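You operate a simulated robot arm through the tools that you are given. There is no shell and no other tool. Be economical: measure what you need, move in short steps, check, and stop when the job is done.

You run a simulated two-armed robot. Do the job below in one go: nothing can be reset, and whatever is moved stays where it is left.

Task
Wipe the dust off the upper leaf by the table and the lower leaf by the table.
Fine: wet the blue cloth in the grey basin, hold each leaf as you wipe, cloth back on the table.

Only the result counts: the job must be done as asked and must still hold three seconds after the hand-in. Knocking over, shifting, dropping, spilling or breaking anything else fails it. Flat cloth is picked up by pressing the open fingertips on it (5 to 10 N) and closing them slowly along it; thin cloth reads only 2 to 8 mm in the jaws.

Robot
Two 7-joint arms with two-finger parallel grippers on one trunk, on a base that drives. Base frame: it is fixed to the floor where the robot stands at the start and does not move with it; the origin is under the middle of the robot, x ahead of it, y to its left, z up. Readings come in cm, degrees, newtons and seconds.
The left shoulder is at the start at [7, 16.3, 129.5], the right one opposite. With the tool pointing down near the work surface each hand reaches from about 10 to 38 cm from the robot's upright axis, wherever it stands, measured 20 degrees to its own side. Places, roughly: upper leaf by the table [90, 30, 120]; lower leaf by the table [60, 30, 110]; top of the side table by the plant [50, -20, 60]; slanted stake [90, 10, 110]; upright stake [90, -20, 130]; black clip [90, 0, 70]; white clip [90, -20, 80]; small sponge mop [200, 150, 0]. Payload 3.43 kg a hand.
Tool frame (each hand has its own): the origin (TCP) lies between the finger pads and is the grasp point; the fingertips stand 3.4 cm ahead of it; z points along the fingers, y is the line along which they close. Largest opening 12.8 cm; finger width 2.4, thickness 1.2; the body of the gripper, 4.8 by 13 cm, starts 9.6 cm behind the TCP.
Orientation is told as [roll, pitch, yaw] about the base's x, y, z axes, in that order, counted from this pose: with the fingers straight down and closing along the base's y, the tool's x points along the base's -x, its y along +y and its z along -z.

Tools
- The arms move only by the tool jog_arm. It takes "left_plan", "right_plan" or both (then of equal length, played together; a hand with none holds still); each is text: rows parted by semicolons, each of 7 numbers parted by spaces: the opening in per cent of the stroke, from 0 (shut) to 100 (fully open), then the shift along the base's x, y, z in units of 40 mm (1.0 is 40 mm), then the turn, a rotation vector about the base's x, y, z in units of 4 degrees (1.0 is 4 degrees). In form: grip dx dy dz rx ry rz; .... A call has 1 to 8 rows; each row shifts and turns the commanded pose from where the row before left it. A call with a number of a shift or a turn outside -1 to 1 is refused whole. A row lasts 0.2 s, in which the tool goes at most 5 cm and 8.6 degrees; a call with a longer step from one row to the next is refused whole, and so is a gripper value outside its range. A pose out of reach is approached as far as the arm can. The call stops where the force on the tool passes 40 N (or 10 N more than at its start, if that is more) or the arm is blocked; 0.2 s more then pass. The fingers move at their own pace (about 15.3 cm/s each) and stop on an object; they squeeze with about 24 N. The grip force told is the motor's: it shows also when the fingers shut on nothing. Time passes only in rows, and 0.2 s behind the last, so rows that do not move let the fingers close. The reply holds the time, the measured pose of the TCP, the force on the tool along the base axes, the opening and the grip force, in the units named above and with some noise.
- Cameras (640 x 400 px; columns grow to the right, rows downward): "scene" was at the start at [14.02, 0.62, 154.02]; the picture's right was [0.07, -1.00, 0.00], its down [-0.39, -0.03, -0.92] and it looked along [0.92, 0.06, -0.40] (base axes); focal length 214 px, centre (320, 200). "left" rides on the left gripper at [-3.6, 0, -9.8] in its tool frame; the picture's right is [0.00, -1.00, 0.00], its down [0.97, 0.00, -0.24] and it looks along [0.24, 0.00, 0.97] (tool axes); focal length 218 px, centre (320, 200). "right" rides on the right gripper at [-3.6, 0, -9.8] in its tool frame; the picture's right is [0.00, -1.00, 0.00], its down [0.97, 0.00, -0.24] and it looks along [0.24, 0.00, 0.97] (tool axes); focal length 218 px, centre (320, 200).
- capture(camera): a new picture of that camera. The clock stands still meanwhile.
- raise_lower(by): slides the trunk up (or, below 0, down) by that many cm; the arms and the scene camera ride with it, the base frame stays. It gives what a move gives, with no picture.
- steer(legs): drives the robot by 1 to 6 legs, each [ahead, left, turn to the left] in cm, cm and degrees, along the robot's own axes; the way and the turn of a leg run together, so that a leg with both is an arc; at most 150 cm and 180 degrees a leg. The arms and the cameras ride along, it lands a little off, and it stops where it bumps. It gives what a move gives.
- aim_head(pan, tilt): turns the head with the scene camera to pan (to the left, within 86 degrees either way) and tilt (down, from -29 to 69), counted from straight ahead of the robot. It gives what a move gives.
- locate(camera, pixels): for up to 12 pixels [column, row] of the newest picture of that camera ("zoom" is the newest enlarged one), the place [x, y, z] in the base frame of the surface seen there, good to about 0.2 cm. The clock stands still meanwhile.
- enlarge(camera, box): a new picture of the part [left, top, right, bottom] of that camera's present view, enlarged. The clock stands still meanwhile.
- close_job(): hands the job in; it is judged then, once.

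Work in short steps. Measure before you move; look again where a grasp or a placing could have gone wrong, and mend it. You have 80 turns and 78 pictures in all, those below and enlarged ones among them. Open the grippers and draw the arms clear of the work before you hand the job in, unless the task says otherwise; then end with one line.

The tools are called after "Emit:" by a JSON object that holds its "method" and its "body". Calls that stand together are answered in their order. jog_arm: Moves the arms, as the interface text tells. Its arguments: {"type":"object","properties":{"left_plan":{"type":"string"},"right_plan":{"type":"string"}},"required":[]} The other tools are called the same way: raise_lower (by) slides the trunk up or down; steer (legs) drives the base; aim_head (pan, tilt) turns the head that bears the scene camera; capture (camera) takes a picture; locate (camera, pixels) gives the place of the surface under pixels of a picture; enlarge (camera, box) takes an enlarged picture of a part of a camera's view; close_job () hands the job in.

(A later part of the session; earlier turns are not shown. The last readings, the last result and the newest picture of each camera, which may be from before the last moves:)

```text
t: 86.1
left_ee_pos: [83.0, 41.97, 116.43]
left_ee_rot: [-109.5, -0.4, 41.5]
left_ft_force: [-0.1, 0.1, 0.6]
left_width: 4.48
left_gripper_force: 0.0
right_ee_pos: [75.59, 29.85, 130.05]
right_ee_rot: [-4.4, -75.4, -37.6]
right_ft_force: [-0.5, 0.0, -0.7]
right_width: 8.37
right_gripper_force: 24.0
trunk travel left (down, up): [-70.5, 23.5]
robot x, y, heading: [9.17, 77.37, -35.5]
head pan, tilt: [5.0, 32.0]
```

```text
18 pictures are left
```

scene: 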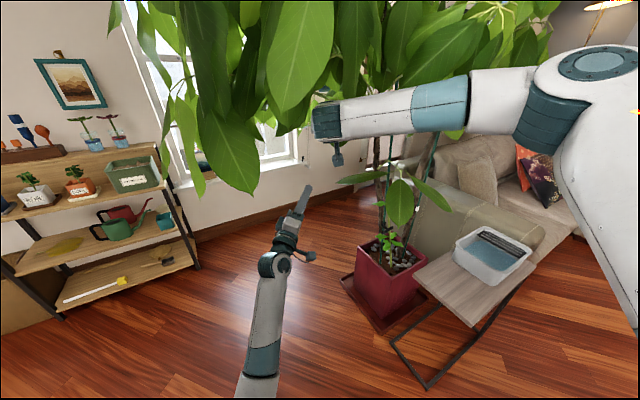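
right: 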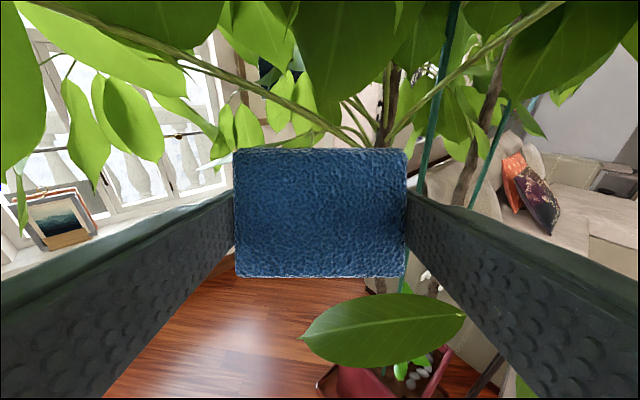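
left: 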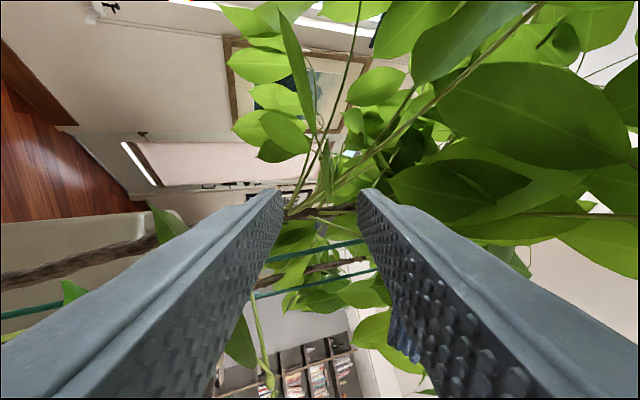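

The left hand reached its staging place. I enlarge the centre of its view to see whether the upper leaf is between the fingers.

Emit:
{"method": "enlarge", "body": {"camera": "left", "box": [250, 110, 394, 220]}}

Emit:
{"method": "aim_head", "body": {"pan": -3, "tilt": 22}}

Emit:
{"method": "enlarge", "body": {"camera": "scene", "box": [220, 120, 400, 260]}}

```text
3.64 times, centred on (322, 165) of left
```

zoom: 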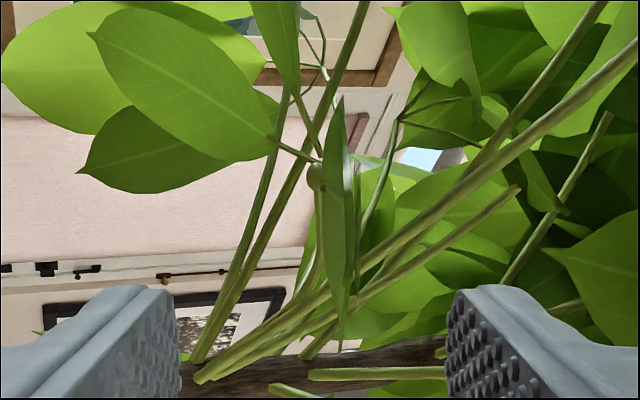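

```text
t: 86.8
left_ee_pos: [82.98, 42.12, 116.4]
left_ee_rot: [-109.6, -0.5, 41.5]
left_ft_force: [-0.4, -0.3, 0.0]
left_width: 4.49
left_gripper_force: 0.1
right_ee_pos: [75.44, 29.79, 130.09]
right_ee_rot: [-4.4, -75.6, -37.7]
right_ft_force: [-0.1, -0.5, 0.3]
right_width: 8.36
right_gripper_force: 24.2
trunk travel left (down, up): [-70.5, 23.5]
robot x, y, heading: [8.79, 77.44, -35.5]
head pan, tilt: [-3.0, 22.0]
```

```text
2.86 times, centred on (310, 190) of scene
```

zoom: 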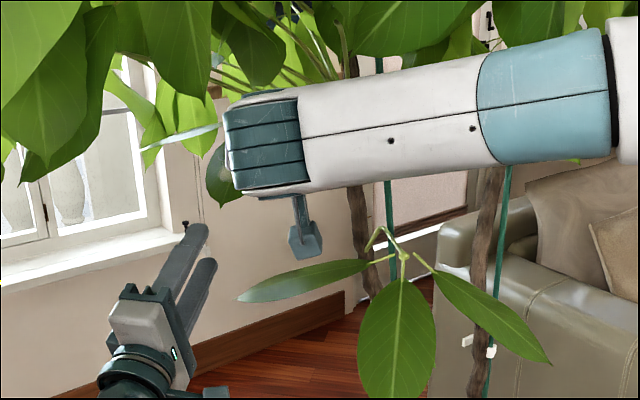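

The upper leaf shows edge-on between the fingers at (345,220), about 0.6 cm above centre and aligned with the finger plane. I advance 8 cm along the axis with that correction.

Emit:
{"method": "jog_arm", "body": {"left_plan": "35 0.25 -0.28 0.17 0 0 0; 35 0.25 -0.28 0.17 0 0 0; 35 0.25 -0.28 0.17 0 0 0; 35 0.25 -0.28 0.17 0 0 0; 35 0.25 -0.28 0.16 0 0 0; 35 0 0 0 0 0 0"}}

Emit:
{"method": "enlarge", "body": {"camera": "left", "box": [240, 90, 400, 220]}}

Emit:
{"method": "capture", "body": {"camera": "right"}}

```text
t: 88.2
left_ee_pos: [87.86, 36.46, 119.84]
left_ee_rot: [-109.6, -0.4, 41.5]
left_ft_force: [0.2, -0.6, -0.2]
left_width: 4.45
left_gripper_force: 0.0
right_ee_pos: [75.47, 29.82, 130.14]
right_ee_rot: [-4.5, -75.6, -37.7]
right_ft_force: [0.0, 0.1, -0.7]
right_width: 8.39
right_gripper_force: 24.1
trunk travel left (down, up): [-70.5, 23.5]
robot x, y, heading: [8.7, 77.35, -35.6]
head pan, tilt: [-3.0, 22.0]
```

```text
3.08 times, centred on (320, 155) of left
```

zoom: 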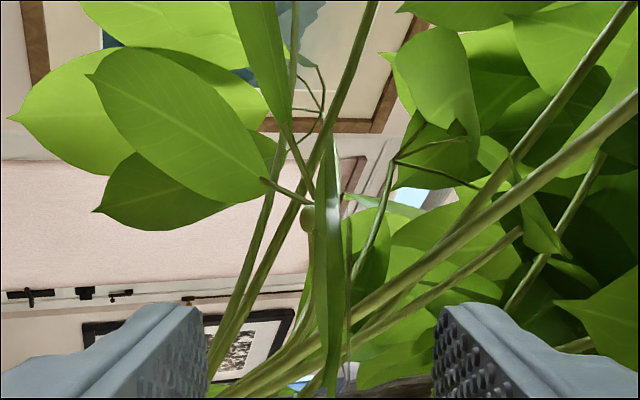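

```text
14 pictures are left
```

right: 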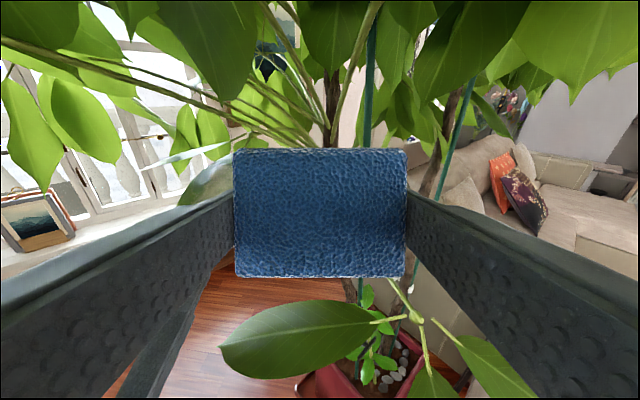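

The leaf is centred between the fingers (column ~328). I close the left fingers slowly.

Emit:
{"method": "jog_arm", "body": {"left_plan": "25 0 0 0 0 0 0; 15 0 0 0 0 0 0; 10 0 0 0 0 0 0; 5 0 0 0 0 0 0; 2 0 0 0 0 0 0; 0 0 0 0 0 0 0; 0 0 0 0 0 0 0"}}

```text
t: 89.8
left_ee_pos: [87.76, 36.43, 119.78]
left_ee_rot: [-109.6, -0.5, 41.4]
left_ft_force: [1.8, -1.6, 1.6]
left_width: 0.35
left_gripper_force: 37.9
right_ee_pos: [75.58, 29.82, 130.06]
right_ee_rot: [-4.4, -75.6, -37.5]
right_ft_force: [-0.7, -0.1, -0.2]
right_width: 8.4
right_gripper_force: 23.3
trunk travel left (down, up): [-70.5, 23.5]
robot x, y, heading: [8.5, 77.55, -35.2]
head pan, tilt: [-3.0, 22.0]
```

The leaf is held (0.35 cm). Before moving the cloth in, I measure a pale leaf near (185,155) in the right view and the stems above the dusty leaf.

Emit:
{"method": "locate", "body": {"camera": "right", "pixels": [[150, 163], [185, 155], [225, 146], [215, 180], [200, 192], [228, 165], [200, 92], [160, 78], [250, 130], [210, 40], [340, 40], [130, 100]]}}

```text
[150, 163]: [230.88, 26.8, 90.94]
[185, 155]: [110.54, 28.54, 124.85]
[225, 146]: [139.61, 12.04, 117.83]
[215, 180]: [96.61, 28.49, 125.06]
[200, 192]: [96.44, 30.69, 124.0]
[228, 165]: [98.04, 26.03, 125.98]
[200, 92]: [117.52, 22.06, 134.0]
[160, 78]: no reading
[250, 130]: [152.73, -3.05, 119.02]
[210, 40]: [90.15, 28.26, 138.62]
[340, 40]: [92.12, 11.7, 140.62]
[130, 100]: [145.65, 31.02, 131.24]
```

The pale leaf is well beyond; canopy above is at z≈138.6. I bring the cloth along the leaf axis, just above, to the base end of the dust.

Emit:
{"method": "jog_arm", "body": {"right_plan": "0 0.53 0.57 -0.06 0 0 0; 0 0.53 0.57 -0.06 0 0 0; 0 0.53 0.57 -0.06 0 0 0; 0 0.53 0.57 -0.06 0 0 0; 0 0.74 -0.67 0.08 0 0 0; 0 0.74 -0.67 0.08 0 0 0; 0 0.74 -0.67 0.08 0 0 0; 0 0.74 -0.67 0.08 0 0 0"}}

Emit:
{"method": "enlarge", "body": {"camera": "scene", "box": [220, 100, 400, 240]}}

```text
t: 91.6
left_ee_pos: [87.82, 36.42, 119.88]
left_ee_rot: [-109.7, -0.6, 41.9]
left_ft_force: [3.5, 1.3, 1.1]
left_width: 0.37
left_gripper_force: 38.5
right_ee_pos: [92.5, 29.03, 130.96]
right_ee_rot: [-4.0, -75.7, -37.8]
right_ft_force: [0.1, -0.7, -0.5]
right_width: 8.4
right_gripper_force: 24.0
right hand out of reach, approached as far as the arm can: row 8
trunk travel left (down, up): [-70.5, 23.5]
robot x, y, heading: [9.0, 77.17, -35.3]
head pan, tilt: [-3.0, 22.0]
```

```text
2.86 times, centred on (310, 170) of scene
```

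zoom: 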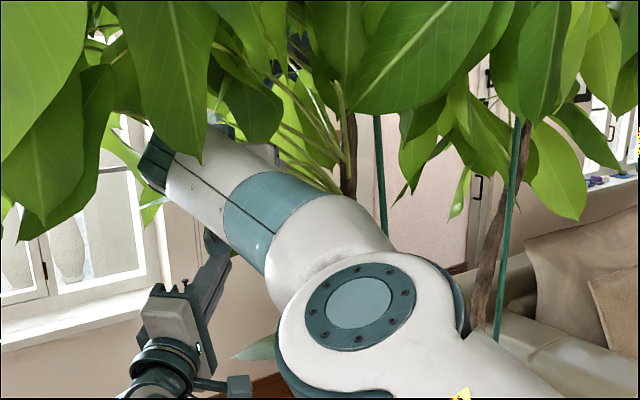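

The right arm is at its reach limit 3 cm short. I release the leaf, back both hands off, and drive 6.5 cm closer before holding again.

Emit:
{"method": "jog_arm", "body": {"left_plan": "8 0 0 0 0 0 0; 20 0 0 0 0 0 0; 35 0 0 0 0 0 0; 35 -0.2 0.22 -0.1 0 0 0; 35 -0.47 0.53 -0.25 0 0 0; 35 -0.47 0.53 -0.25 0 0 0; 35 -0.47 0.53 -0.25 0 0 0; 35 -0.47 0.53 -0.25 0 0 0", "right_plan": "0 0 0 0 0 0 0; 0 0 0 0 0 0 0; 0 0 0 0 0 0 0; 0 -0.5 0.45 -0.04 0 0 0; 0 -0.5 0.45 -0.04 0 0 0; 0 -0.5 0.45 -0.04 0 0 0; 0 -0.5 0.45 -0.04 0 0 0; 0 -0.5 0.45 0 0 0 0"}}

Emit:
{"method": "steer", "body": {"legs": [[6.5, 0, 0]]}}

```text
t: 93.4
left_ee_pos: [79.45, 46.0, 115.27]
left_ee_rot: [-109.7, -0.5, 41.4]
left_ft_force: [1.0, -0.7, 0.1]
left_width: 4.5
left_gripper_force: 0.1
right_ee_pos: [82.43, 38.39, 130.46]
right_ee_rot: [-4.5, -75.8, -37.3]
right_ft_force: [0.1, 0.1, 0.2]
right_width: 8.41
right_gripper_force: 23.7
trunk travel left (down, up): [-70.5, 23.5]
robot x, y, heading: [9.08, 77.55, -35.5]
head pan, tilt: [-3.0, 22.0]
```

```text
t: 94.4
left_ee_pos: [84.68, 42.0, 115.27]
left_ee_rot: [-109.6, -0.5, 41.4]
left_ft_force: [-0.1, -0.5, -0.5]
left_width: 4.47
left_gripper_force: 0.2
right_ee_pos: [87.68, 34.29, 130.35]
right_ee_rot: [-4.4, -75.6, -37.6]
right_ft_force: [-0.1, -0.2, 0.0]
right_width: 8.42
right_gripper_force: 23.7
trunk travel left (down, up): [-70.5, 23.5]
robot x, y, heading: [13.8, 73.63, -35.4]
head pan, tilt: [-3.0, 22.0]
```

I return the left hand to the leaf tip along the axis and check before closing.

Emit:
{"method": "jog_arm", "body": {"left_plan": "35 0 -0.25 0.35 0 0 0; 35 0 -0.25 0.35 0 0 0; 35 0.27 -0.3 0.15 0 0 0; 35 0.27 -0.3 0.15 0 0 0; 35 0.27 -0.3 0.15 0 0 0; 35 0 0 0 0 0 0"}}

Emit:
{"method": "enlarge", "body": {"camera": "left", "box": [240, 90, 400, 220]}}

```text
t: 95.8
left_ee_pos: [87.96, 36.34, 119.89]
left_ee_rot: [-109.6, -0.4, 41.5]
left_ft_force: [0.6, -0.1, -0.6]
left_width: 4.48
left_gripper_force: 0.0
right_ee_pos: [87.86, 34.34, 130.48]
right_ee_rot: [-4.4, -75.6, -37.6]
right_ft_force: [0.8, 0.8, -1.2]
right_width: 8.37
right_gripper_force: 23.5
trunk travel left (down, up): [-70.5, 23.5]
robot x, y, heading: [14.25, 73.63, -35.5]
head pan, tilt: [-3.0, 22.0]
```

```text
3.08 times, centred on (320, 155) of left
```

zoom: 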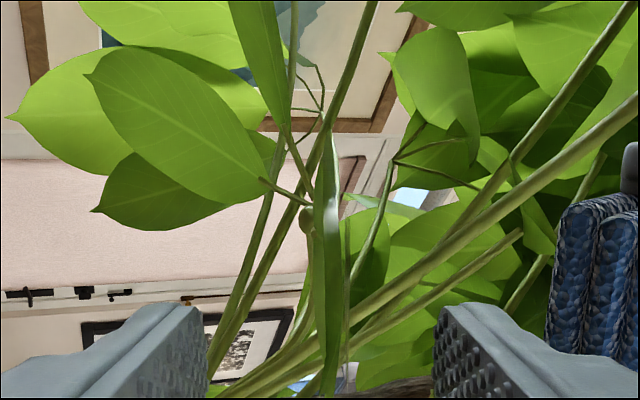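

Same view as before: the leaf is centred. I close the left fingers, then bring the cloth to the base end above the dust.

Emit:
{"method": "jog_arm", "body": {"left_plan": "20 0 0 0 0 0 0; 10 0 0 0 0 0 0; 5 0 0 0 0 0 0; 2 0 0 0 0 0 0; 0 0 0 0 0 0 0; 0 0 0 0 0 0 0; 0 0 0 0 0 0 0; 0 0 0 0 0 0 0", "right_plan": "0 0 0 0 0 0 0; 0 0 0 0 0 0 0; 0 0 0 0 0 0 0; 0 0 0 0 0 0 0; 0 0.5 -0.4 0 0 0 0; 0 0.5 -0.4 0 0 0 0; 0 0.5 -0.4 0 0 0 0; 0 0.45 -0.3 0 0 0 0"}}

Emit:
{"method": "capture", "body": {"camera": "right"}}

```text
t: 97.6
left_ee_pos: [87.98, 36.29, 119.72]
left_ee_rot: [-109.6, -0.5, 41.4]
left_ft_force: [1.6, -0.2, 1.7]
left_width: 0.35
left_gripper_force: 38.1
right_ee_pos: [95.66, 28.38, 130.44]
right_ee_rot: [-4.5, -75.6, -37.3]
right_ft_force: [0.2, 0.3, 0.2]
right_width: 8.38
right_gripper_force: 24.1
trunk travel left (down, up): [-70.5, 23.5]
robot x, y, heading: [14.12, 73.56, -35.6]
head pan, tilt: [-3.0, 22.0]
```

```text
11 pictures are left
```

right: 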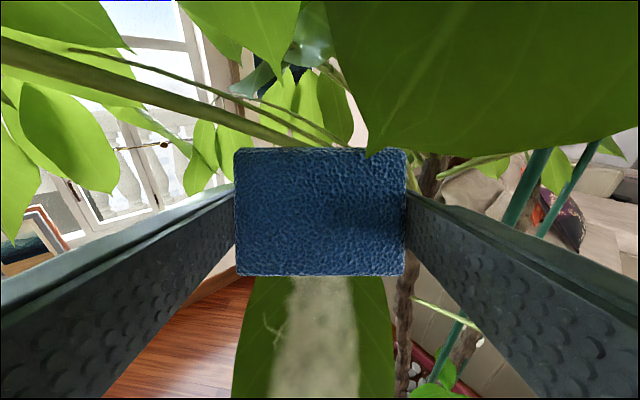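

The dust lies centred under the cloth. I lower in small steps until contact.

Emit:
{"method": "jog_arm", "body": {"right_plan": "0 0 0 -0.08 0 0 0; 0 0 0 -0.06 0 0 0; 0 0 0 0 0 0 0"}}

```text
t: 98.4
left_ee_pos: [87.82, 36.28, 119.75]
left_ee_rot: [-109.6, -0.6, 41.4]
left_ft_force: [0.5, 0.2, 1.8]
left_width: 0.37
left_gripper_force: 37.8
right_ee_pos: [95.65, 28.5, 129.81]
right_ee_rot: [-4.3, -75.6, -37.8]
right_ft_force: [-0.1, 0.3, -0.3]
right_width: 8.39
right_gripper_force: 24.1
trunk travel left (down, up): [-70.5, 23.5]
robot x, y, heading: [14.34, 73.46, -35.2]
head pan, tilt: [-3.0, 22.0]
```

No contact yet at 129.8, so I continue in 3 mm steps.

Emit:
{"method": "jog_arm", "body": {"right_plan": "0 0 0 -0.07 0 0 0; 0 0 0 -0.07 0 0 0; 0 0 0 0 0 0 0"}}

```text
t: 99.2
left_ee_pos: [87.97, 36.33, 119.8]
left_ee_rot: [-109.6, -0.5, 41.4]
left_ft_force: [-0.1, -1.5, 1.7]
left_width: 0.39
left_gripper_force: 37.9
right_ee_pos: [95.57, 28.32, 129.2]
right_ee_rot: [-4.4, -75.6, -37.6]
right_ft_force: [0.6, 0.0, -0.3]
right_width: 8.4
right_gripper_force: 24.4
trunk travel left (down, up): [-70.5, 23.5]
robot x, y, heading: [14.46, 73.63, -35.3]
head pan, tilt: [-3.0, 22.0]
```

Emit:
{"method": "jog_arm", "body": {"right_plan": "0 0 0 -0.07 0 0 0; 0 0 0 -0.07 0 0 0; 0 0 0 0 0 0 0"}}

```text
t: 100.0
left_ee_pos: [88.02, 36.35, 119.88]
left_ee_rot: [-109.6, -0.6, 41.5]
left_ft_force: [10.3, -8.0, 0.7]
left_width: 0.35
left_gripper_force: 38.4
right_ee_pos: [95.49, 28.48, 128.91]
right_ee_rot: [-4.5, -75.9, -37.6]
right_ft_force: [-1.6, 2.6, 13.5]
right_width: 8.38
right_gripper_force: 24.1
trunk travel left (down, up): [-70.5, 23.5]
robot x, y, heading: [14.12, 73.4, -35.5]
head pan, tilt: [-3.0, 22.0]
```

Contact at 13.5 N. I stroke 4 rows along the axis toward the tip following the slope, and read.

Emit:
{"method": "jog_arm", "body": {"right_plan": "0 -0.172 0.18 -0.1 0 0 0; 0 -0.172 0.18 -0.1 0 0 0; 0 -0.172 0.18 -0.1 0 0 0; 0 -0.172 0.18 -0.1 0 0 0"}}

```text
t: 101.0
left_ee_pos: [87.94, 36.28, 119.68]
left_ee_rot: [-109.4, -0.4, 41.5]
left_ft_force: [6.2, 4.8, -10.7]
left_width: 0.39
left_gripper_force: 38.2
right_ee_pos: [92.69, 30.97, 127.14]
right_ee_rot: [-4.5, -75.6, -37.6]
right_ft_force: [0.5, -11.9, 20.5]
right_width: 8.38
right_gripper_force: 23.7
trunk travel left (down, up): [-70.5, 23.5]
robot x, y, heading: [14.24, 73.46, -35.3]
head pan, tilt: [-3.0, 22.0]
```

Good contact (20 N). I continue toward the tip.

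Emit:
{"method": "jog_arm", "body": {"right_plan": "0 -0.172 0.18 -0.09 0 0 0; 0 -0.172 0.18 -0.09 0 0 0; 0 -0.172 0.18 -0.09 0 0 0; 0 -0.172 0.18 -0.09 0 0 0"}}

Emit:
{"method": "capture", "body": {"camera": "right"}}

```text
t: 101.9
left_ee_pos: [87.98, 36.37, 119.77]
left_ee_rot: [-109.7, -0.5, 41.6]
left_ft_force: [3.9, -3.3, 2.5]
left_width: 0.36
left_gripper_force: 38.1
right_ee_pos: [90.12, 33.31, 125.98]
right_ee_rot: [-5.0, -75.6, -37.5]
right_ft_force: [-5.7, 0.1, 0.8]
right_width: 8.39
right_gripper_force: 24.3
trunk travel left (down, up): [-70.5, 23.5]
robot x, y, heading: [14.14, 73.17, -35.3]
head pan, tilt: [-3.0, 22.0]
stopped in row 4 (right hand): the force on the tool passed its limit (the readings are from after the stop); the commanded pose is now the measured one
```

```text
10 pictures are left
```

right: 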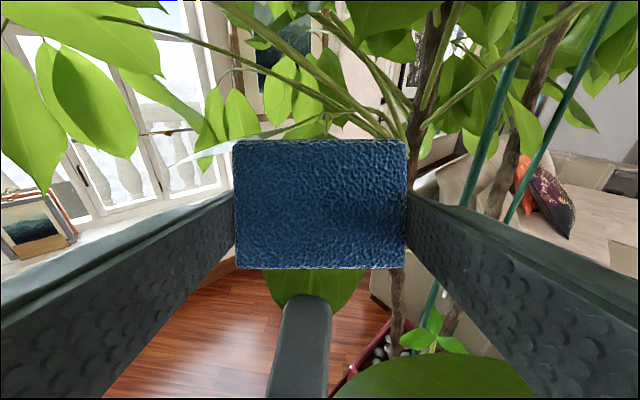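

The tip side up to the finger is clean. I stroke back toward the base with light pressure.

Emit:
{"method": "jog_arm", "body": {"right_plan": "0 0.16 -0.15 0.065 0 0 0; 0 0.16 -0.15 0.065 0 0 0; 0 0.16 -0.15 0.065 0 0 0; 0 0.16 -0.15 0.065 0 0 0; 0 0.172 -0.16 0.1 0 0 0; 0 0.172 -0.16 0.1 0 0 0; 0 0.172 -0.16 0.1 0 0 0; 0 0.172 -0.16 0.1 0 0 0"}}

Emit:
{"method": "capture", "body": {"camera": "right"}}

```text
t: 103.7
left_ee_pos: [87.98, 36.37, 119.87]
left_ee_rot: [-109.7, -0.4, 41.4]
left_ft_force: [8.2, -13.9, 2.8]
left_width: 0.34
left_gripper_force: 38.5
right_ee_pos: [95.56, 28.45, 128.71]
right_ee_rot: [-4.4, -75.5, -37.8]
right_ft_force: [-3.2, 9.7, 7.1]
right_width: 8.38
right_gripper_force: 23.8
trunk travel left (down, up): [-70.5, 23.5]
robot x, y, heading: [14.42, 73.66, -35.4]
head pan, tilt: [-3.0, 22.0]
```

```text
9 pictures are left
```

right: 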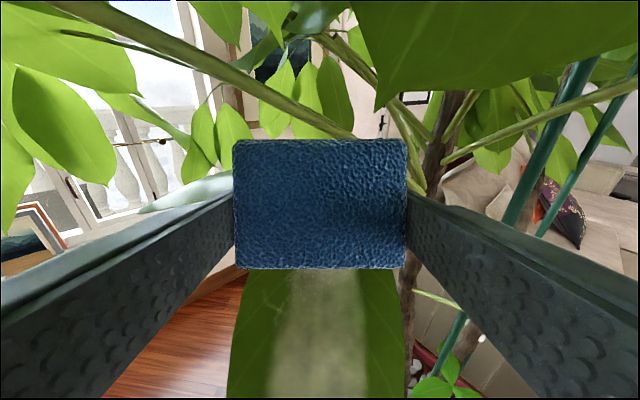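

The dust is visibly thinner but still there, so more passes are needed. I press slightly more and stroke to the tip and back twice.

Emit:
{"method": "jog_arm", "body": {"right_plan": "0 0 0 -0.05 0 0 0; 0 -0.172 0.17 -0.1 0 0 0; 0 -0.172 0.17 -0.1 0 0 0; 0 -0.172 0.17 -0.1 0 0 0; 0 -0.172 0.17 -0.1 0 0 0; 0 -0.172 0.17 -0.09 0 0 0; 0 -0.172 0.17 -0.09 0 0 0; 0 -0.1 0.1 -0.04 0 0 0"}}

Emit:
{"method": "jog_arm", "body": {"right_plan": "0 0.1 -0.1 0.04 0 0 0; 0 0.172 -0.17 0.09 0 0 0; 0 0.172 -0.17 0.09 0 0 0; 0 0.172 -0.17 0.1 0 0 0; 0 0.172 -0.17 0.1 0 0 0; 0 0.172 -0.17 0.1 0 0 0; 0 0.172 -0.17 0.1 0 0 0; 0 0.05 -0.05 0.03 0 0 0"}}

Emit:
{"method": "capture", "body": {"camera": "right"}}

```text
t: 105.3
left_ee_pos: [87.85, 36.36, 119.6]
left_ee_rot: [-109.5, -0.4, 41.5]
left_ft_force: [6.6, -6.0, 2.2]
left_width: 0.43
left_gripper_force: 37.9
right_ee_pos: [91.55, 31.54, 126.23]
right_ee_rot: [-4.8, -75.7, -38.0]
right_ft_force: [-9.4, -0.4, 1.3]
right_width: 8.41
right_gripper_force: 24.4
trunk travel left (down, up): [-70.5, 23.5]
robot x, y, heading: [14.1, 73.66, -35.5]
head pan, tilt: [-3.0, 22.0]
stopped in row 7 (right hand): the force on the tool passed its limit (the readings are from after the stop); the commanded pose is now the measured one
```

```text
t: 107.1
left_ee_pos: [87.93, 36.44, 119.72]
left_ee_rot: [-109.6, -0.3, 41.6]
left_ft_force: [3.1, -14.9, 4.4]
left_width: 0.38
left_gripper_force: 38.3
right_ee_pos: [96.28, 26.79, 128.98]
right_ee_rot: [-4.6, -75.7, -38.2]
right_ft_force: [-3.7, 4.3, 5.9]
right_width: 8.39
right_gripper_force: 23.8
trunk travel left (down, up): [-70.5, 23.5]
robot x, y, heading: [13.9, 73.73, -35.4]
head pan, tilt: [-3.0, 22.0]
```

```text
8 pictures are left
```

right: 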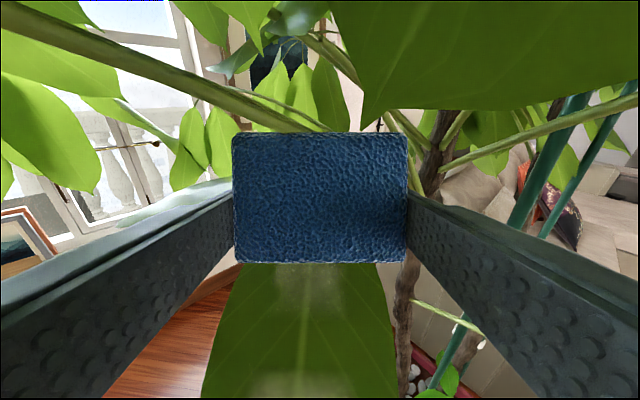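

Almost clean; faint residue at (290,385) near the tip and (305,280). I make another full pass ending closer to the tip, and back.

Emit:
{"method": "jog_arm", "body": {"right_plan": "0 0 0.05 -0.03 0 0 0; 0 -0.2 0.214 -0.1 0 0 0; 0 -0.2 0.214 -0.1 0 0 0; 0 -0.2 0.214 -0.1 0 0 0; 0 -0.2 0.214 -0.1 0 0 0; 0 -0.2 0.214 -0.1 0 0 0; 0 -0.2 0.214 -0.09 0 0 0; 0 -0.17 0.17 -0.07 0 0 0"}}

Emit:
{"method": "jog_arm", "body": {"right_plan": "0 0.15 -0.15 0.065 0 0 0; 0 0.2 -0.2 0.09 0 0 0; 0 0.2 -0.2 0.1 0 0 0; 0 0.2 -0.2 0.1 0 0 0; 0 0.2 -0.2 0.1 0 0 0; 0 0.2 -0.2 0.1 0 0 0; 0 0.2 -0.2 0.1 0 0 0; 0 0 0 0.1 0 0 0"}}

Emit:
{"method": "capture", "body": {"camera": "right"}}

```text
t: 108.9
left_ee_pos: [88.06, 36.45, 119.57]
left_ee_rot: [-109.4, -0.3, 41.6]
left_ft_force: [-0.4, 8.0, -7.1]
left_width: 0.35
left_gripper_force: 37.8
right_ee_pos: [90.55, 32.51, 126.28]
right_ee_rot: [-4.4, -75.8, -38.6]
right_ft_force: [-8.6, -19.9, 8.5]
right_width: 8.39
right_gripper_force: 24.1
trunk travel left (down, up): [-70.5, 23.5]
robot x, y, heading: [14.32, 73.74, -35.5]
head pan, tilt: [-3.0, 22.0]
```

```text
t: 109.2
left_ee_pos: [88.11, 36.42, 119.49]
left_ee_rot: [-109.4, -0.1, 41.4]
left_ft_force: [4.4, -1.5, -0.3]
left_width: 0.4
left_gripper_force: 38.5
right_ee_pos: [90.85, 32.67, 126.1]
right_ee_rot: [-6.4, -75.4, -36.5]
right_ft_force: [-15.2, -3.2, -0.1]
right_width: 8.39
right_gripper_force: 24.3
trunk travel left (down, up): [-70.5, 23.5]
robot x, y, heading: [14.25, 73.6, -35.5]
head pan, tilt: [-3.0, 22.0]
stopped in row 1 (right hand): the force on the tool passed its limit (the readings are from after the stop); the commanded pose is now the measured one
```

```text
7 pictures are left
```

right: 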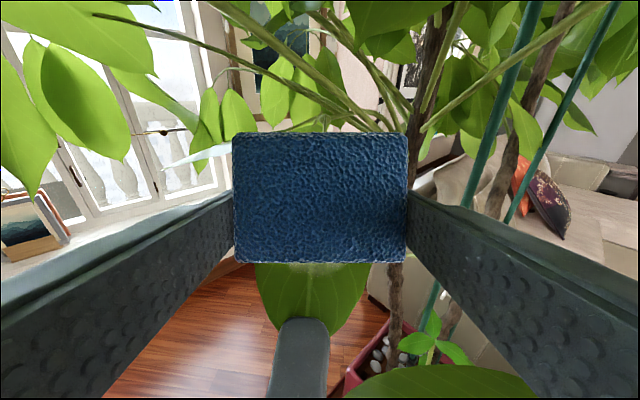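

The hand stopped on friction near the tip. I relieve 2 mm and stroke back to the base.

Emit:
{"method": "jog_arm", "body": {"right_plan": "0 0 0 0.06 0 0 0; 0 0.15 -0.15 0.065 0 0 0; 0 0.15 -0.16 0.07 0 0 0; 0 -0.15 0.16 -0.07 0 0 0; 0 0.15 -0.16 0.07 0 0 0; 0 0.2 -0.2 0.1 0 0 0; 0 0.2 -0.2 0.1 0 0 0; 0 0.2 -0.2 0.1 0 0 0"}}

Emit:
{"method": "jog_arm", "body": {"right_plan": "0 0.2 -0.2 0.11 0 0 0; 0 0.2 -0.2 0.11 0 0 0; 0 0.1 -0.1 0.1 0 0 0; 0 0 0 0.15 0 0 0"}}

Emit:
{"method": "capture", "body": {"camera": "right"}}

```text
t: 111.0
left_ee_pos: [87.97, 36.35, 119.47]
left_ee_rot: [-109.4, -0.1, 41.5]
left_ft_force: [-11.3, -7.5, 1.0]
left_width: 0.4
left_gripper_force: 38.5
right_ee_pos: [94.4, 29.09, 128.08]
right_ee_rot: [-5.8, -75.6, -37.0]
right_ft_force: [-0.2, 0.6, -0.7]
right_width: 8.42
right_gripper_force: 24.0
trunk travel left (down, up): [-70.5, 23.5]
robot x, y, heading: [14.13, 73.69, -35.3]
head pan, tilt: [-3.0, 22.0]
```

```text
t: 112.0
left_ee_pos: [88.13, 36.42, 119.6]
left_ee_rot: [-109.3, -0.1, 41.5]
left_ft_force: [-13.2, -8.6, 0.6]
left_width: 0.38
left_gripper_force: 38.0
right_ee_pos: [96.31, 26.95, 129.91]
right_ee_rot: [-5.5, -75.5, -37.2]
right_ft_force: [-0.1, -0.3, -0.5]
right_width: 8.38
right_gripper_force: 23.9
trunk travel left (down, up): [-70.5, 23.5]
robot x, y, heading: [14.09, 73.76, -35.6]
head pan, tilt: [-3.0, 22.0]
```

```text
6 pictures are left
```

right: 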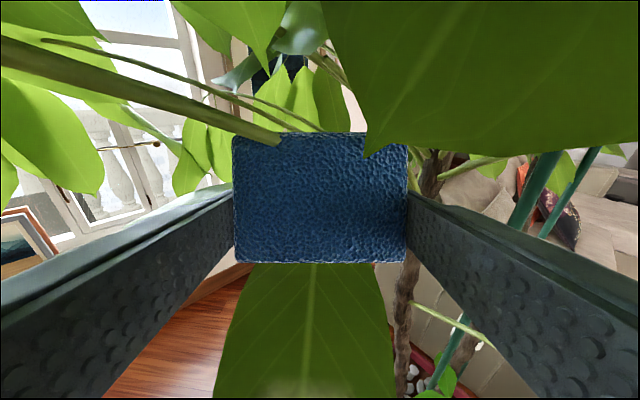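

Only a faint smudge at (300,390) remains. I measure it.

Emit:
{"method": "locate", "body": {"camera": "right", "pixels": [[300, 390], [285, 392], [320, 388], [300, 340], [300, 280]]}}

```text
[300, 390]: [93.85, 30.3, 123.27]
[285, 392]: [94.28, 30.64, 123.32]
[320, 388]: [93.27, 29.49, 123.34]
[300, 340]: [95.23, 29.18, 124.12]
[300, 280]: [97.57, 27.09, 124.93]
```

The smudge is around [93.7,30.2]. I go there and do short strokes between about [92.7,31] and [90.5,33].

Emit:
{"method": "jog_arm", "body": {"right_plan": "0 -0.3 0.34 -0.12 0 0 0; 0 -0.3 0.34 -0.16 0 0 0; 0 -0.3 0.34 -0.18 0 0 0; 0 0 0 -0.15 0 0 0; 0 0 0 -0.12 0 0 0; 0 0 0 0 0 0 0"}}

Emit:
{"method": "jog_arm", "body": {"right_plan": "0 -0.18 0.17 -0.085 0 0 0; 0 -0.18 0.17 -0.08 0 0 0; 0 -0.18 0.17 -0.07 0 0 0; 0 0.18 -0.17 0.07 0 0 0; 0 0.18 -0.17 0.08 0 0 0; 0 0.18 -0.17 0.085 0 0 0"}}

```text
t: 113.4
left_ee_pos: [88.19, 36.34, 119.14]
left_ee_rot: [-108.9, -0.2, 41.5]
left_ft_force: [-13.0, -12.3, -21.7]
left_width: 0.42
left_gripper_force: 38.3
right_ee_pos: [92.9, 31.07, 127.3]
right_ee_rot: [-5.1, -75.8, -37.7]
right_ft_force: [5.2, -0.2, 25.0]
right_width: 8.38
right_gripper_force: 23.5
trunk travel left (down, up): [-70.5, 23.5]
robot x, y, heading: [14.0, 73.99, -35.3]
head pan, tilt: [-3.0, 22.0]
```

```text
t: 113.8
left_ee_pos: [88.12, 36.3, 119.06]
left_ee_rot: [-109.0, -0.1, 41.5]
left_ft_force: [-0.4, -6.8, 1.7]
left_width: 0.41
left_gripper_force: 38.9
right_ee_pos: [92.22, 31.57, 127.1]
right_ee_rot: [-5.4, -75.8, -37.5]
right_ft_force: [-0.4, -0.6, 2.4]
right_width: 8.4
right_gripper_force: 24.0
trunk travel left (down, up): [-70.5, 23.5]
robot x, y, heading: [13.89, 73.68, -35.7]
head pan, tilt: [-3.0, 22.0]
stopped in row 2 (right hand): the force on the tool passed its limit (the readings are from after the stop); the commanded pose is now the measured one
```

The force limit stopped it; now it's at 2 N contact. I continue the strokes from here with a gentler press.

Emit:
{"method": "jog_arm", "body": {"right_plan": "0 -0.16 0.15 -0.085 0 0 0; 0 -0.16 0.15 -0.08 0 0 0; 0 0.16 -0.15 0.075 0 0 0; 0 0.16 -0.15 0.08 0 0 0; 0 0.16 -0.15 0.085 0 0 0"}}

Emit:
{"method": "jog_arm", "body": {"right_plan": "0 0 0 -0.05 0 0 0; 0 -0.16 0.15 -0.085 0 0 0; 0 -0.16 0.15 -0.08 0 0 0; 0 0.16 -0.15 0.08 0 0 0; 0 0.16 -0.15 0.085 0 0 0; 0 0.16 -0.15 0.1 0 0 0; 0 0.3 -0.3 0.3 0 0 0; 0 0.3 -0.3 0.3 0 0 0"}}

Emit:
{"method": "capture", "body": {"camera": "right"}}

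```text
t: 115.0
left_ee_pos: [88.12, 36.29, 119.09]
left_ee_rot: [-109.0, -0.1, 41.4]
left_ft_force: [-4.9, -9.8, 4.6]
left_width: 0.4
left_gripper_force: 38.7
right_ee_pos: [93.07, 30.92, 127.35]
right_ee_rot: [-5.4, -75.7, -37.7]
right_ft_force: [-0.3, -0.1, -0.4]
right_width: 8.4
right_gripper_force: 24.3
trunk travel left (down, up): [-70.5, 23.5]
robot x, y, heading: [14.47, 73.53, -35.7]
head pan, tilt: [-3.0, 22.0]
```

```text
t: 116.8
left_ee_pos: [88.08, 36.29, 119.04]
left_ee_rot: [-108.9, 0.0, 41.5]
left_ft_force: [-6.3, -9.5, 3.7]
left_width: 0.43
left_gripper_force: 37.8
right_ee_pos: [95.96, 27.82, 129.92]
right_ee_rot: [-5.5, -75.8, -37.6]
right_ft_force: [-0.3, -0.4, -0.8]
right_width: 8.37
right_gripper_force: 24.3
trunk travel left (down, up): [-70.5, 23.5]
robot x, y, heading: [14.01, 73.59, -35.7]
head pan, tilt: [-3.0, 22.0]
```

```text
5 pictures are left
```

right: 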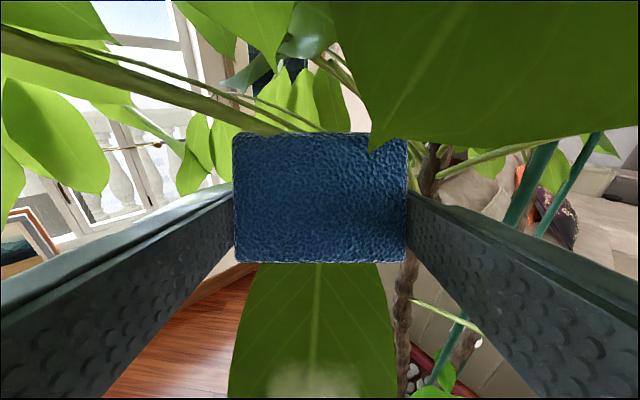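

A faint smudge remains at (310,375). I do two firm back-and-forth strokes across it, then lift to look.

Emit:
{"method": "jog_arm", "body": {"right_plan": "0 -0.3 0.32 -0.24 0 0 0; 0 -0.3 0.32 -0.24 0 0 0; 0 0 0 -0.17 0 0 0; 0 -0.15 0.14 -0.075 0 0 0; 0 -0.15 0.14 -0.075 0 0 0; 0 -0.15 0.14 -0.075 0 0 0; 0 -0.15 0.14 -0.07 0 0 0; 0 -0.12 0.12 -0.06 0 0 0"}}

Emit:
{"method": "jog_arm", "body": {"right_plan": "0 0.15 -0.14 0.06 0 0 0; 0 0.15 -0.14 0.07 0 0 0; 0 0.15 -0.14 0.075 0 0 0; 0 0.15 -0.14 0.075 0 0 0; 0 0.15 -0.14 0.075 0 0 0"}}

Emit:
{"method": "jog_arm", "body": {"right_plan": "0 0 0 -0.06 0 0 0; 0 -0.15 0.14 -0.075 0 0 0; 0 -0.15 0.14 -0.075 0 0 0; 0 -0.15 0.14 -0.075 0 0 0; 0 -0.15 0.14 -0.07 0 0 0"}}

Emit:
{"method": "jog_arm", "body": {"right_plan": "0 0.15 -0.14 0.065 0 0 0; 0 0.15 -0.14 0.07 0 0 0; 0 0.15 -0.14 0.075 0 0 0; 0 0.15 -0.14 0.08 0 0 0; 0 0.15 -0.14 0.2 0 0 0; 0 0.3 -0.28 0.3 0 0 0; 0 0.2 -0.2 0.2 0 0 0"}}

Emit:
{"method": "capture", "body": {"camera": "right"}}

```text
t: 118.6
left_ee_pos: [88.34, 36.17, 118.73]
left_ee_rot: [-108.6, -0.1, 41.5]
left_ft_force: [-6.7, -9.6, -28.3]
left_width: 0.44
left_gripper_force: 38.9
right_ee_pos: [90.73, 32.97, 126.26]
right_ee_rot: [-4.9, -76.0, -38.2]
right_ft_force: [6.6, -4.9, 34.0]
right_width: 8.41
right_gripper_force: 24.2
trunk travel left (down, up): [-70.5, 23.5]
robot x, y, heading: [13.88, 73.57, -35.5]
head pan, tilt: [-3.0, 22.0]
```

```text
t: 119.0
left_ee_pos: [88.4, 36.22, 118.66]
left_ee_rot: [-108.4, -0.1, 41.4]
left_ft_force: [-4.1, -4.9, 0.9]
left_width: 0.43
left_gripper_force: 38.8
right_ee_pos: [91.14, 33.24, 126.05]
right_ee_rot: [-6.0, -75.5, -36.8]
right_ft_force: [-0.2, -0.1, 1.3]
right_width: 8.37
right_gripper_force: 23.6
trunk travel left (down, up): [-70.5, 23.5]
robot x, y, heading: [14.21, 73.32, -35.4]
head pan, tilt: [-3.0, 22.0]
stopped in row 1 (left hand): the force on the tool passed its limit (the readings are from after the stop); the commanded pose is now the measured one
```

```text
t: 120.2
left_ee_pos: [88.28, 36.22, 118.79]
left_ee_rot: [-108.5, -0.1, 41.6]
left_ft_force: [-8.4, -7.0, 1.3]
left_width: 0.42
left_gripper_force: 38.7
right_ee_pos: [88.62, 35.52, 124.63]
right_ee_rot: [-5.6, -75.6, -37.1]
right_ft_force: [0.1, -1.0, -0.5]
right_width: 8.4
right_gripper_force: 24.3
trunk travel left (down, up): [-70.5, 23.5]
robot x, y, heading: [14.1, 73.4, -35.3]
head pan, tilt: [-3.0, 22.0]
```

```text
t: 121.8
left_ee_pos: [88.32, 36.25, 118.66]
left_ee_rot: [-108.4, -0.1, 41.5]
left_ft_force: [-8.9, -7.9, 2.1]
left_width: 0.45
left_gripper_force: 39.3
right_ee_pos: [93.61, 30.83, 128.52]
right_ee_rot: [-5.4, -75.7, -37.1]
right_ft_force: [0.4, 1.1, 0.4]
right_width: 8.39
right_gripper_force: 24.1
trunk travel left (down, up): [-70.5, 23.5]
robot x, y, heading: [14.38, 73.49, -35.8]
head pan, tilt: [-3.0, 22.0]
```

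```text
4 pictures are left
5 turns are left
```

right: 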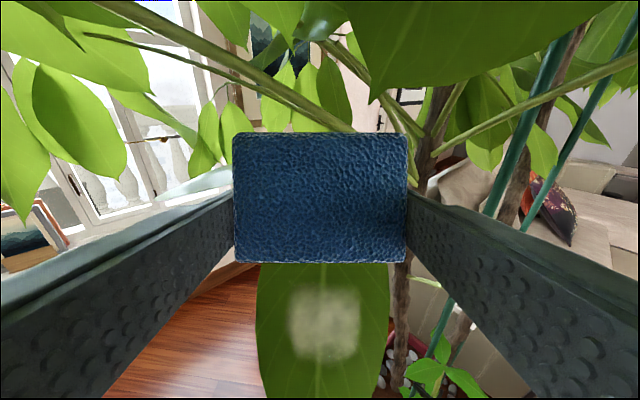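

A patch about 3 cm long remains right before the left fingers, because the flat cloth rides on the finger. I steepen the right hand 15°, lower until contact stops it, and stroke over that patch several times.

Emit:
{"method": "jog_arm", "body": {"right_plan": "0 -0.06 0.03 0.08 0.63 0.69 0; 0 -0.06 0.03 0.08 0.63 0.69 0; 0 -0.06 0.03 0.08 0.63 0.69 0; 0 -0.06 0.03 0.08 0.63 0.69 0; 0 0 0 -0.15 0 0 0; 0 0 0 -0.15 0 0 0; 0 0 0 0 0 0 0"}}

Emit:
{"method": "jog_arm", "body": {"right_plan": "0 0 0 -0.08 0 0 0; 0 0 0 -0.08 0 0 0; 0 0 0 -0.08 0 0 0; 0 0 0 -0.08 0 0 0; 0 0 0 -0.08 0 0 0; 0 0 0 -0.08 0 0 0"}}

Emit:
{"method": "jog_arm", "body": {"right_plan": "0 0 0 -0.04 0 0 0; 0 -0.15 0.15 -0.08 0 0 0; 0 -0.15 0.15 -0.08 0 0 0; 0 -0.15 0.15 -0.08 0 0 0; 0 -0.15 0.15 -0.08 0 0 0; 0 -0.12 0.12 -0.06 0 0 0"}}

Emit:
{"method": "jog_arm", "body": {"right_plan": "0 0.12 -0.12 0.06 0 0 0; 0 0.15 -0.15 0.08 0 0 0; 0 0.15 -0.15 0.08 0 0 0; 0 0.15 -0.15 0.08 0 0 0; 0 0.15 -0.15 0.08 0 0 0"}}

Emit:
{"method": "jog_arm", "body": {"right_plan": "0 0 0 -0.04 0 0 0; 0 -0.15 0.15 -0.08 0 0 0; 0 -0.15 0.15 -0.08 0 0 0; 0 -0.15 0.15 -0.08 0 0 0; 0 -0.15 0.15 -0.08 0 0 0; 0 -0.12 0.12 -0.06 0 0 0"}}

Emit:
{"method": "jog_arm", "body": {"right_plan": "0 0.12 -0.12 0.06 0 0 0; 0 0.15 -0.15 0.08 0 0 0; 0 0.15 -0.15 0.08 0 0 0; 0 0.15 -0.15 0.08 0 0 0; 0 0.15 -0.15 0.08 0 0 0; 0 0.3 -0.28 0.35 0 0 0; 0 0.1 -0.1 0.25 0 0 0"}}

Emit:
{"method": "capture", "body": {"camera": "right"}}

```text
t: 123.4
left_ee_pos: [88.36, 36.32, 118.61]
left_ee_rot: [-108.4, -0.1, 41.5]
left_ft_force: [-9.1, -8.6, 0.9]
left_width: 0.44
left_gripper_force: 38.4
right_ee_pos: [92.58, 31.09, 128.75]
right_ee_rot: [-2.9, -60.7, -39.7]
right_ft_force: [-0.3, -0.1, -1.1]
right_width: 8.39
right_gripper_force: 24.4
trunk travel left (down, up): [-70.5, 23.5]
robot x, y, heading: [14.01, 73.32, -35.9]
head pan, tilt: [-3.0, 22.0]
```

```text
t: 124.8
left_ee_pos: [88.46, 36.28, 118.63]
left_ee_rot: [-108.4, -0.1, 41.6]
left_ft_force: [-10.2, -7.6, 1.8]
left_width: 0.43
left_gripper_force: 39.1
right_ee_pos: [92.71, 31.2, 126.8]
right_ee_rot: [-2.8, -60.7, -39.7]
right_ft_force: [-0.2, 0.3, 0.2]
right_width: 8.38
right_gripper_force: 23.3
trunk travel left (down, up): [-70.5, 23.5]
robot x, y, heading: [14.31, 73.61, -35.6]
head pan, tilt: [-3.0, 22.0]
```

```text
t: 126.2
left_ee_pos: [88.18, 36.22, 118.66]
left_ee_rot: [-108.3, 0.0, 41.4]
left_ft_force: [-10.5, -8.2, 1.6]
left_width: 0.4
left_gripper_force: 39.0
right_ee_pos: [89.78, 33.97, 125.1]
right_ee_rot: [-3.0, -60.8, -39.7]
right_ft_force: [0.2, 0.1, -0.2]
right_width: 8.37
right_gripper_force: 23.9
trunk travel left (down, up): [-70.5, 23.5]
robot x, y, heading: [14.24, 73.47, -35.6]
head pan, tilt: [-3.0, 22.0]
```

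```text
t: 127.4
left_ee_pos: [88.33, 36.27, 118.68]
left_ee_rot: [-108.4, 0.0, 41.5]
left_ft_force: [-8.8, -6.3, 1.4]
left_width: 0.45
left_gripper_force: 38.5
right_ee_pos: [92.64, 31.19, 126.57]
right_ee_rot: [-2.9, -60.7, -39.7]
right_ft_force: [-0.3, -0.7, -1.2]
right_width: 8.37
right_gripper_force: 23.7
trunk travel left (down, up): [-70.5, 23.5]
robot x, y, heading: [13.94, 73.16, -35.6]
head pan, tilt: [-3.0, 22.0]
```

```text
t: 128.8
left_ee_pos: [88.28, 36.29, 118.7]
left_ee_rot: [-108.4, -0.1, 41.5]
left_ft_force: [-9.0, -6.2, 0.9]
left_width: 0.46
left_gripper_force: 38.7
right_ee_pos: [89.72, 34.0, 124.94]
right_ee_rot: [-2.9, -60.6, -39.7]
right_ft_force: [-0.3, 0.9, -0.4]
right_width: 8.36
right_gripper_force: 24.7
trunk travel left (down, up): [-70.5, 23.5]
robot x, y, heading: [14.22, 73.6, -35.7]
head pan, tilt: [-3.0, 22.0]
```

```text
t: 130.4
left_ee_pos: [88.27, 36.41, 118.68]
left_ee_rot: [-108.4, 0.0, 41.5]
left_ft_force: [-8.1, -4.9, 1.0]
left_width: 0.44
left_gripper_force: 38.9
right_ee_pos: [94.11, 29.55, 128.88]
right_ee_rot: [-2.9, -60.7, -39.6]
right_ft_force: [-0.3, -0.4, -0.6]
right_width: 8.4
right_gripper_force: 23.6
trunk travel left (down, up): [-70.5, 23.5]
robot x, y, heading: [14.42, 73.62, -35.5]
head pan, tilt: [-3.0, 22.0]
```

```text
3 pictures are left
4 turns are left
```

right: 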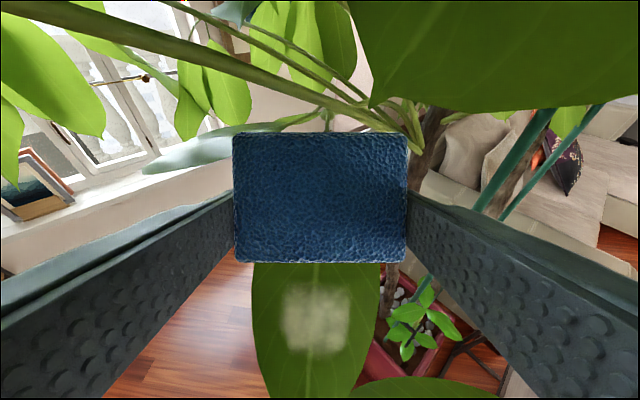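

There was no contact (the leaf sits about 1 cm lower now and the cloth has shifted in the grip). I repeat the strokes over the patch, each cycle 3 mm deeper, then lift and look.

Emit:
{"method": "jog_arm", "body": {"right_plan": "0 -0.125 0.14 -0.22 0 0 0; 0 -0.125 0.14 -0.22 0 0 0; 0 -0.125 0.14 -0.22 0 0 0; 0 -0.15 0.15 -0.08 0 0 0; 0 -0.15 0.15 -0.08 0 0 0; 0 -0.15 0.15 -0.08 0 0 0; 0 -0.15 0.15 -0.08 0 0 0; 0 -0.15 0.15 -0.08 0 0 0"}}

Emit:
{"method": "jog_arm", "body": {"right_plan": "0 0 0 -0.06 0 0 0; 0 0.15 -0.15 0.08 0 0 0; 0 0.15 -0.15 0.08 0 0 0; 0 0.15 -0.15 0.08 0 0 0; 0 0.15 -0.15 0.08 0 0 0; 0 0.15 -0.15 0.08 0 0 0"}}

Emit:
{"method": "jog_arm", "body": {"right_plan": "0 0 0 -0.05 0 0 0; 0 -0.15 0.15 -0.08 0 0 0; 0 -0.15 0.15 -0.08 0 0 0; 0 -0.15 0.15 -0.08 0 0 0; 0 -0.15 0.15 -0.08 0 0 0; 0 -0.15 0.15 -0.08 0 0 0"}}

Emit:
{"method": "jog_arm", "body": {"right_plan": "0 0 0 -0.05 0 0 0; 0 0.15 -0.15 0.08 0 0 0; 0 0.15 -0.15 0.08 0 0 0; 0 0.15 -0.15 0.08 0 0 0; 0 0.15 -0.15 0.08 0 0 0; 0 0.15 -0.15 0.08 0 0 0"}}

Emit:
{"method": "jog_arm", "body": {"right_plan": "0 0 0 -0.05 0 0 0; 0 -0.15 0.15 -0.08 0 0 0; 0 -0.15 0.15 -0.08 0 0 0; 0 -0.15 0.15 -0.08 0 0 0; 0 -0.15 0.15 -0.08 0 0 0; 0 -0.15 0.15 -0.08 0 0 0"}}

Emit:
{"method": "jog_arm", "body": {"right_plan": "0 0 0 -0.05 0 0 0; 0 0.15 -0.15 0.08 0 0 0; 0 0.15 -0.15 0.08 0 0 0; 0 0.15 -0.15 0.08 0 0 0; 0 0.15 -0.15 0.08 0 0 0; 0 0.15 -0.15 0.08 0 0 0"}}

Emit:
{"method": "jog_arm", "body": {"right_plan": "0 0 0 -0.05 0 0 0; 0 -0.15 0.15 -0.08 0 0 0; 0 -0.15 0.15 -0.08 0 0 0; 0 -0.15 0.15 -0.08 0 0 0; 0 0.15 -0.15 0.08 0 0 0; 0 0.15 -0.15 0.08 0 0 0; 0 0.15 -0.15 0.08 0 0 0"}}

Emit:
{"method": "jog_arm", "body": {"right_plan": "0 0 0 0.2 0 0 0; 0 0.2 -0.2 0.35 0 0 0; 0 0.1 -0.1 0.35 0 0 0"}}

Emit:
{"method": "capture", "body": {"camera": "right"}}

```text
t: 132.2
left_ee_pos: [88.41, 36.32, 118.73]
left_ee_rot: [-108.4, 0.0, 41.5]
left_ft_force: [-8.3, -4.8, 0.1]
left_width: 0.44
left_gripper_force: 39.3
right_ee_pos: [89.8, 34.2, 124.66]
right_ee_rot: [-2.9, -60.8, -39.8]
right_ft_force: [-0.1, -1.4, -0.2]
right_width: 8.39
right_gripper_force: 23.5
trunk travel left (down, up): [-70.5, 23.5]
robot x, y, heading: [14.12, 73.7, -35.5]
head pan, tilt: [-3.0, 22.0]
```

```text
t: 133.6
left_ee_pos: [88.43, 36.25, 118.63]
left_ee_rot: [-108.4, -0.1, 41.6]
left_ft_force: [-7.4, -4.8, 1.3]
left_width: 0.46
left_gripper_force: 38.4
right_ee_pos: [92.79, 31.43, 126.12]
right_ee_rot: [-2.9, -60.7, -39.8]
right_ft_force: [-0.4, 0.2, -0.1]
right_width: 8.38
right_gripper_force: 23.5
trunk travel left (down, up): [-70.5, 23.5]
robot x, y, heading: [14.25, 72.97, -35.4]
head pan, tilt: [-3.0, 22.0]
```

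```text
t: 135.0
left_ee_pos: [88.24, 36.4, 118.76]
left_ee_rot: [-108.6, 0.0, 41.7]
left_ft_force: [-9.2, -3.3, -0.5]
left_width: 0.44
left_gripper_force: 39.1
right_ee_pos: [89.65, 34.36, 124.25]
right_ee_rot: [-2.8, -60.5, -39.7]
right_ft_force: [0.6, 0.4, 1.1]
right_width: 8.38
right_gripper_force: 23.6
trunk travel left (down, up): [-70.5, 23.5]
robot x, y, heading: [14.41, 73.74, -35.5]
head pan, tilt: [-3.0, 22.0]
```

```text
t: 136.4
left_ee_pos: [88.28, 36.38, 118.69]
left_ee_rot: [-108.4, 0.0, 41.5]
left_ft_force: [5.2, -16.4, -2.0]
left_width: 0.43
left_gripper_force: 39.0
right_ee_pos: [92.78, 31.5, 125.66]
right_ee_rot: [-3.0, -60.8, -39.7]
right_ft_force: [-8.3, 11.8, 9.7]
right_width: 8.4
right_gripper_force: 24.0
trunk travel left (down, up): [-70.5, 23.5]
robot x, y, heading: [14.24, 73.57, -35.5]
head pan, tilt: [-3.0, 22.0]
```

```text
t: 137.8
left_ee_pos: [88.36, 36.27, 118.62]
left_ee_rot: [-108.3, 0.0, 41.5]
left_ft_force: [-18.7, 4.3, -14.2]
left_width: 0.41
left_gripper_force: 38.8
right_ee_pos: [89.73, 34.27, 123.69]
right_ee_rot: [-2.8, -60.8, -39.8]
right_ft_force: [14.9, -9.4, 17.1]
right_width: 8.39
right_gripper_force: 23.3
trunk travel left (down, up): [-70.5, 23.5]
robot x, y, heading: [14.26, 73.14, -35.8]
head pan, tilt: [-3.0, 22.0]
```

```text
t: 139.2
left_ee_pos: [88.3, 36.5, 118.87]
left_ee_rot: [-108.6, 0.0, 41.5]
left_ft_force: [-7.3, -5.2, -2.5]
left_width: 0.45
left_gripper_force: 38.7
right_ee_pos: [92.82, 31.44, 125.15]
right_ee_rot: [-3.0, -60.7, -39.5]
right_ft_force: [-2.2, 3.6, 2.4]
right_width: 8.42
right_gripper_force: 24.1
trunk travel left (down, up): [-70.5, 23.5]
robot x, y, heading: [14.29, 73.3, -35.9]
head pan, tilt: [-3.0, 22.0]
```

```text
t: 140.8
left_ee_pos: [88.35, 36.26, 118.59]
left_ee_rot: [-108.3, -0.1, 41.5]
left_ft_force: [-6.2, -3.9, -1.8]
left_width: 0.45
left_gripper_force: 39.3
right_ee_pos: [92.78, 31.44, 125.11]
right_ee_rot: [-2.9, -60.8, -39.6]
right_ft_force: [-2.0, 2.8, 2.8]
right_width: 8.41
right_gripper_force: 24.4
trunk travel left (down, up): [-70.5, 23.5]
robot x, y, heading: [14.25, 73.64, -35.6]
head pan, tilt: [-3.0, 22.0]
```

```text
t: 141.6
left_ee_pos: [88.29, 36.39, 118.78]
left_ee_rot: [-108.4, -0.1, 41.5]
left_ft_force: [-9.3, -0.1, -0.8]
left_width: 0.44
left_gripper_force: 39.0
right_ee_pos: [93.84, 30.06, 128.63]
right_ee_rot: [-2.9, -60.8, -39.7]
right_ft_force: [0.4, -0.6, 0.4]
right_width: 8.43
right_gripper_force: 23.9
trunk travel left (down, up): [-70.5, 23.5]
robot x, y, heading: [13.96, 73.54, -35.9]
head pan, tilt: [-3.0, 22.0]
```

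```text
2 pictures are left
3 turns are left
```

right: 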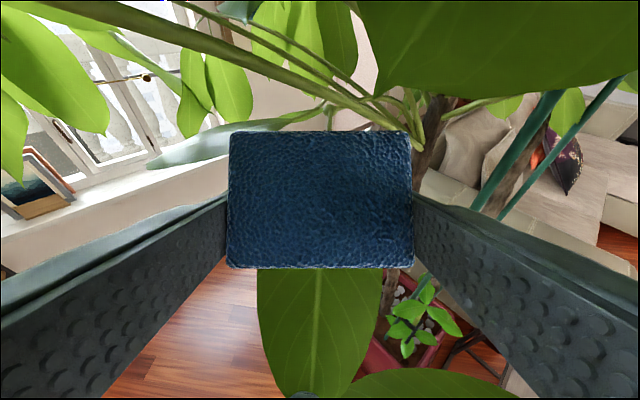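

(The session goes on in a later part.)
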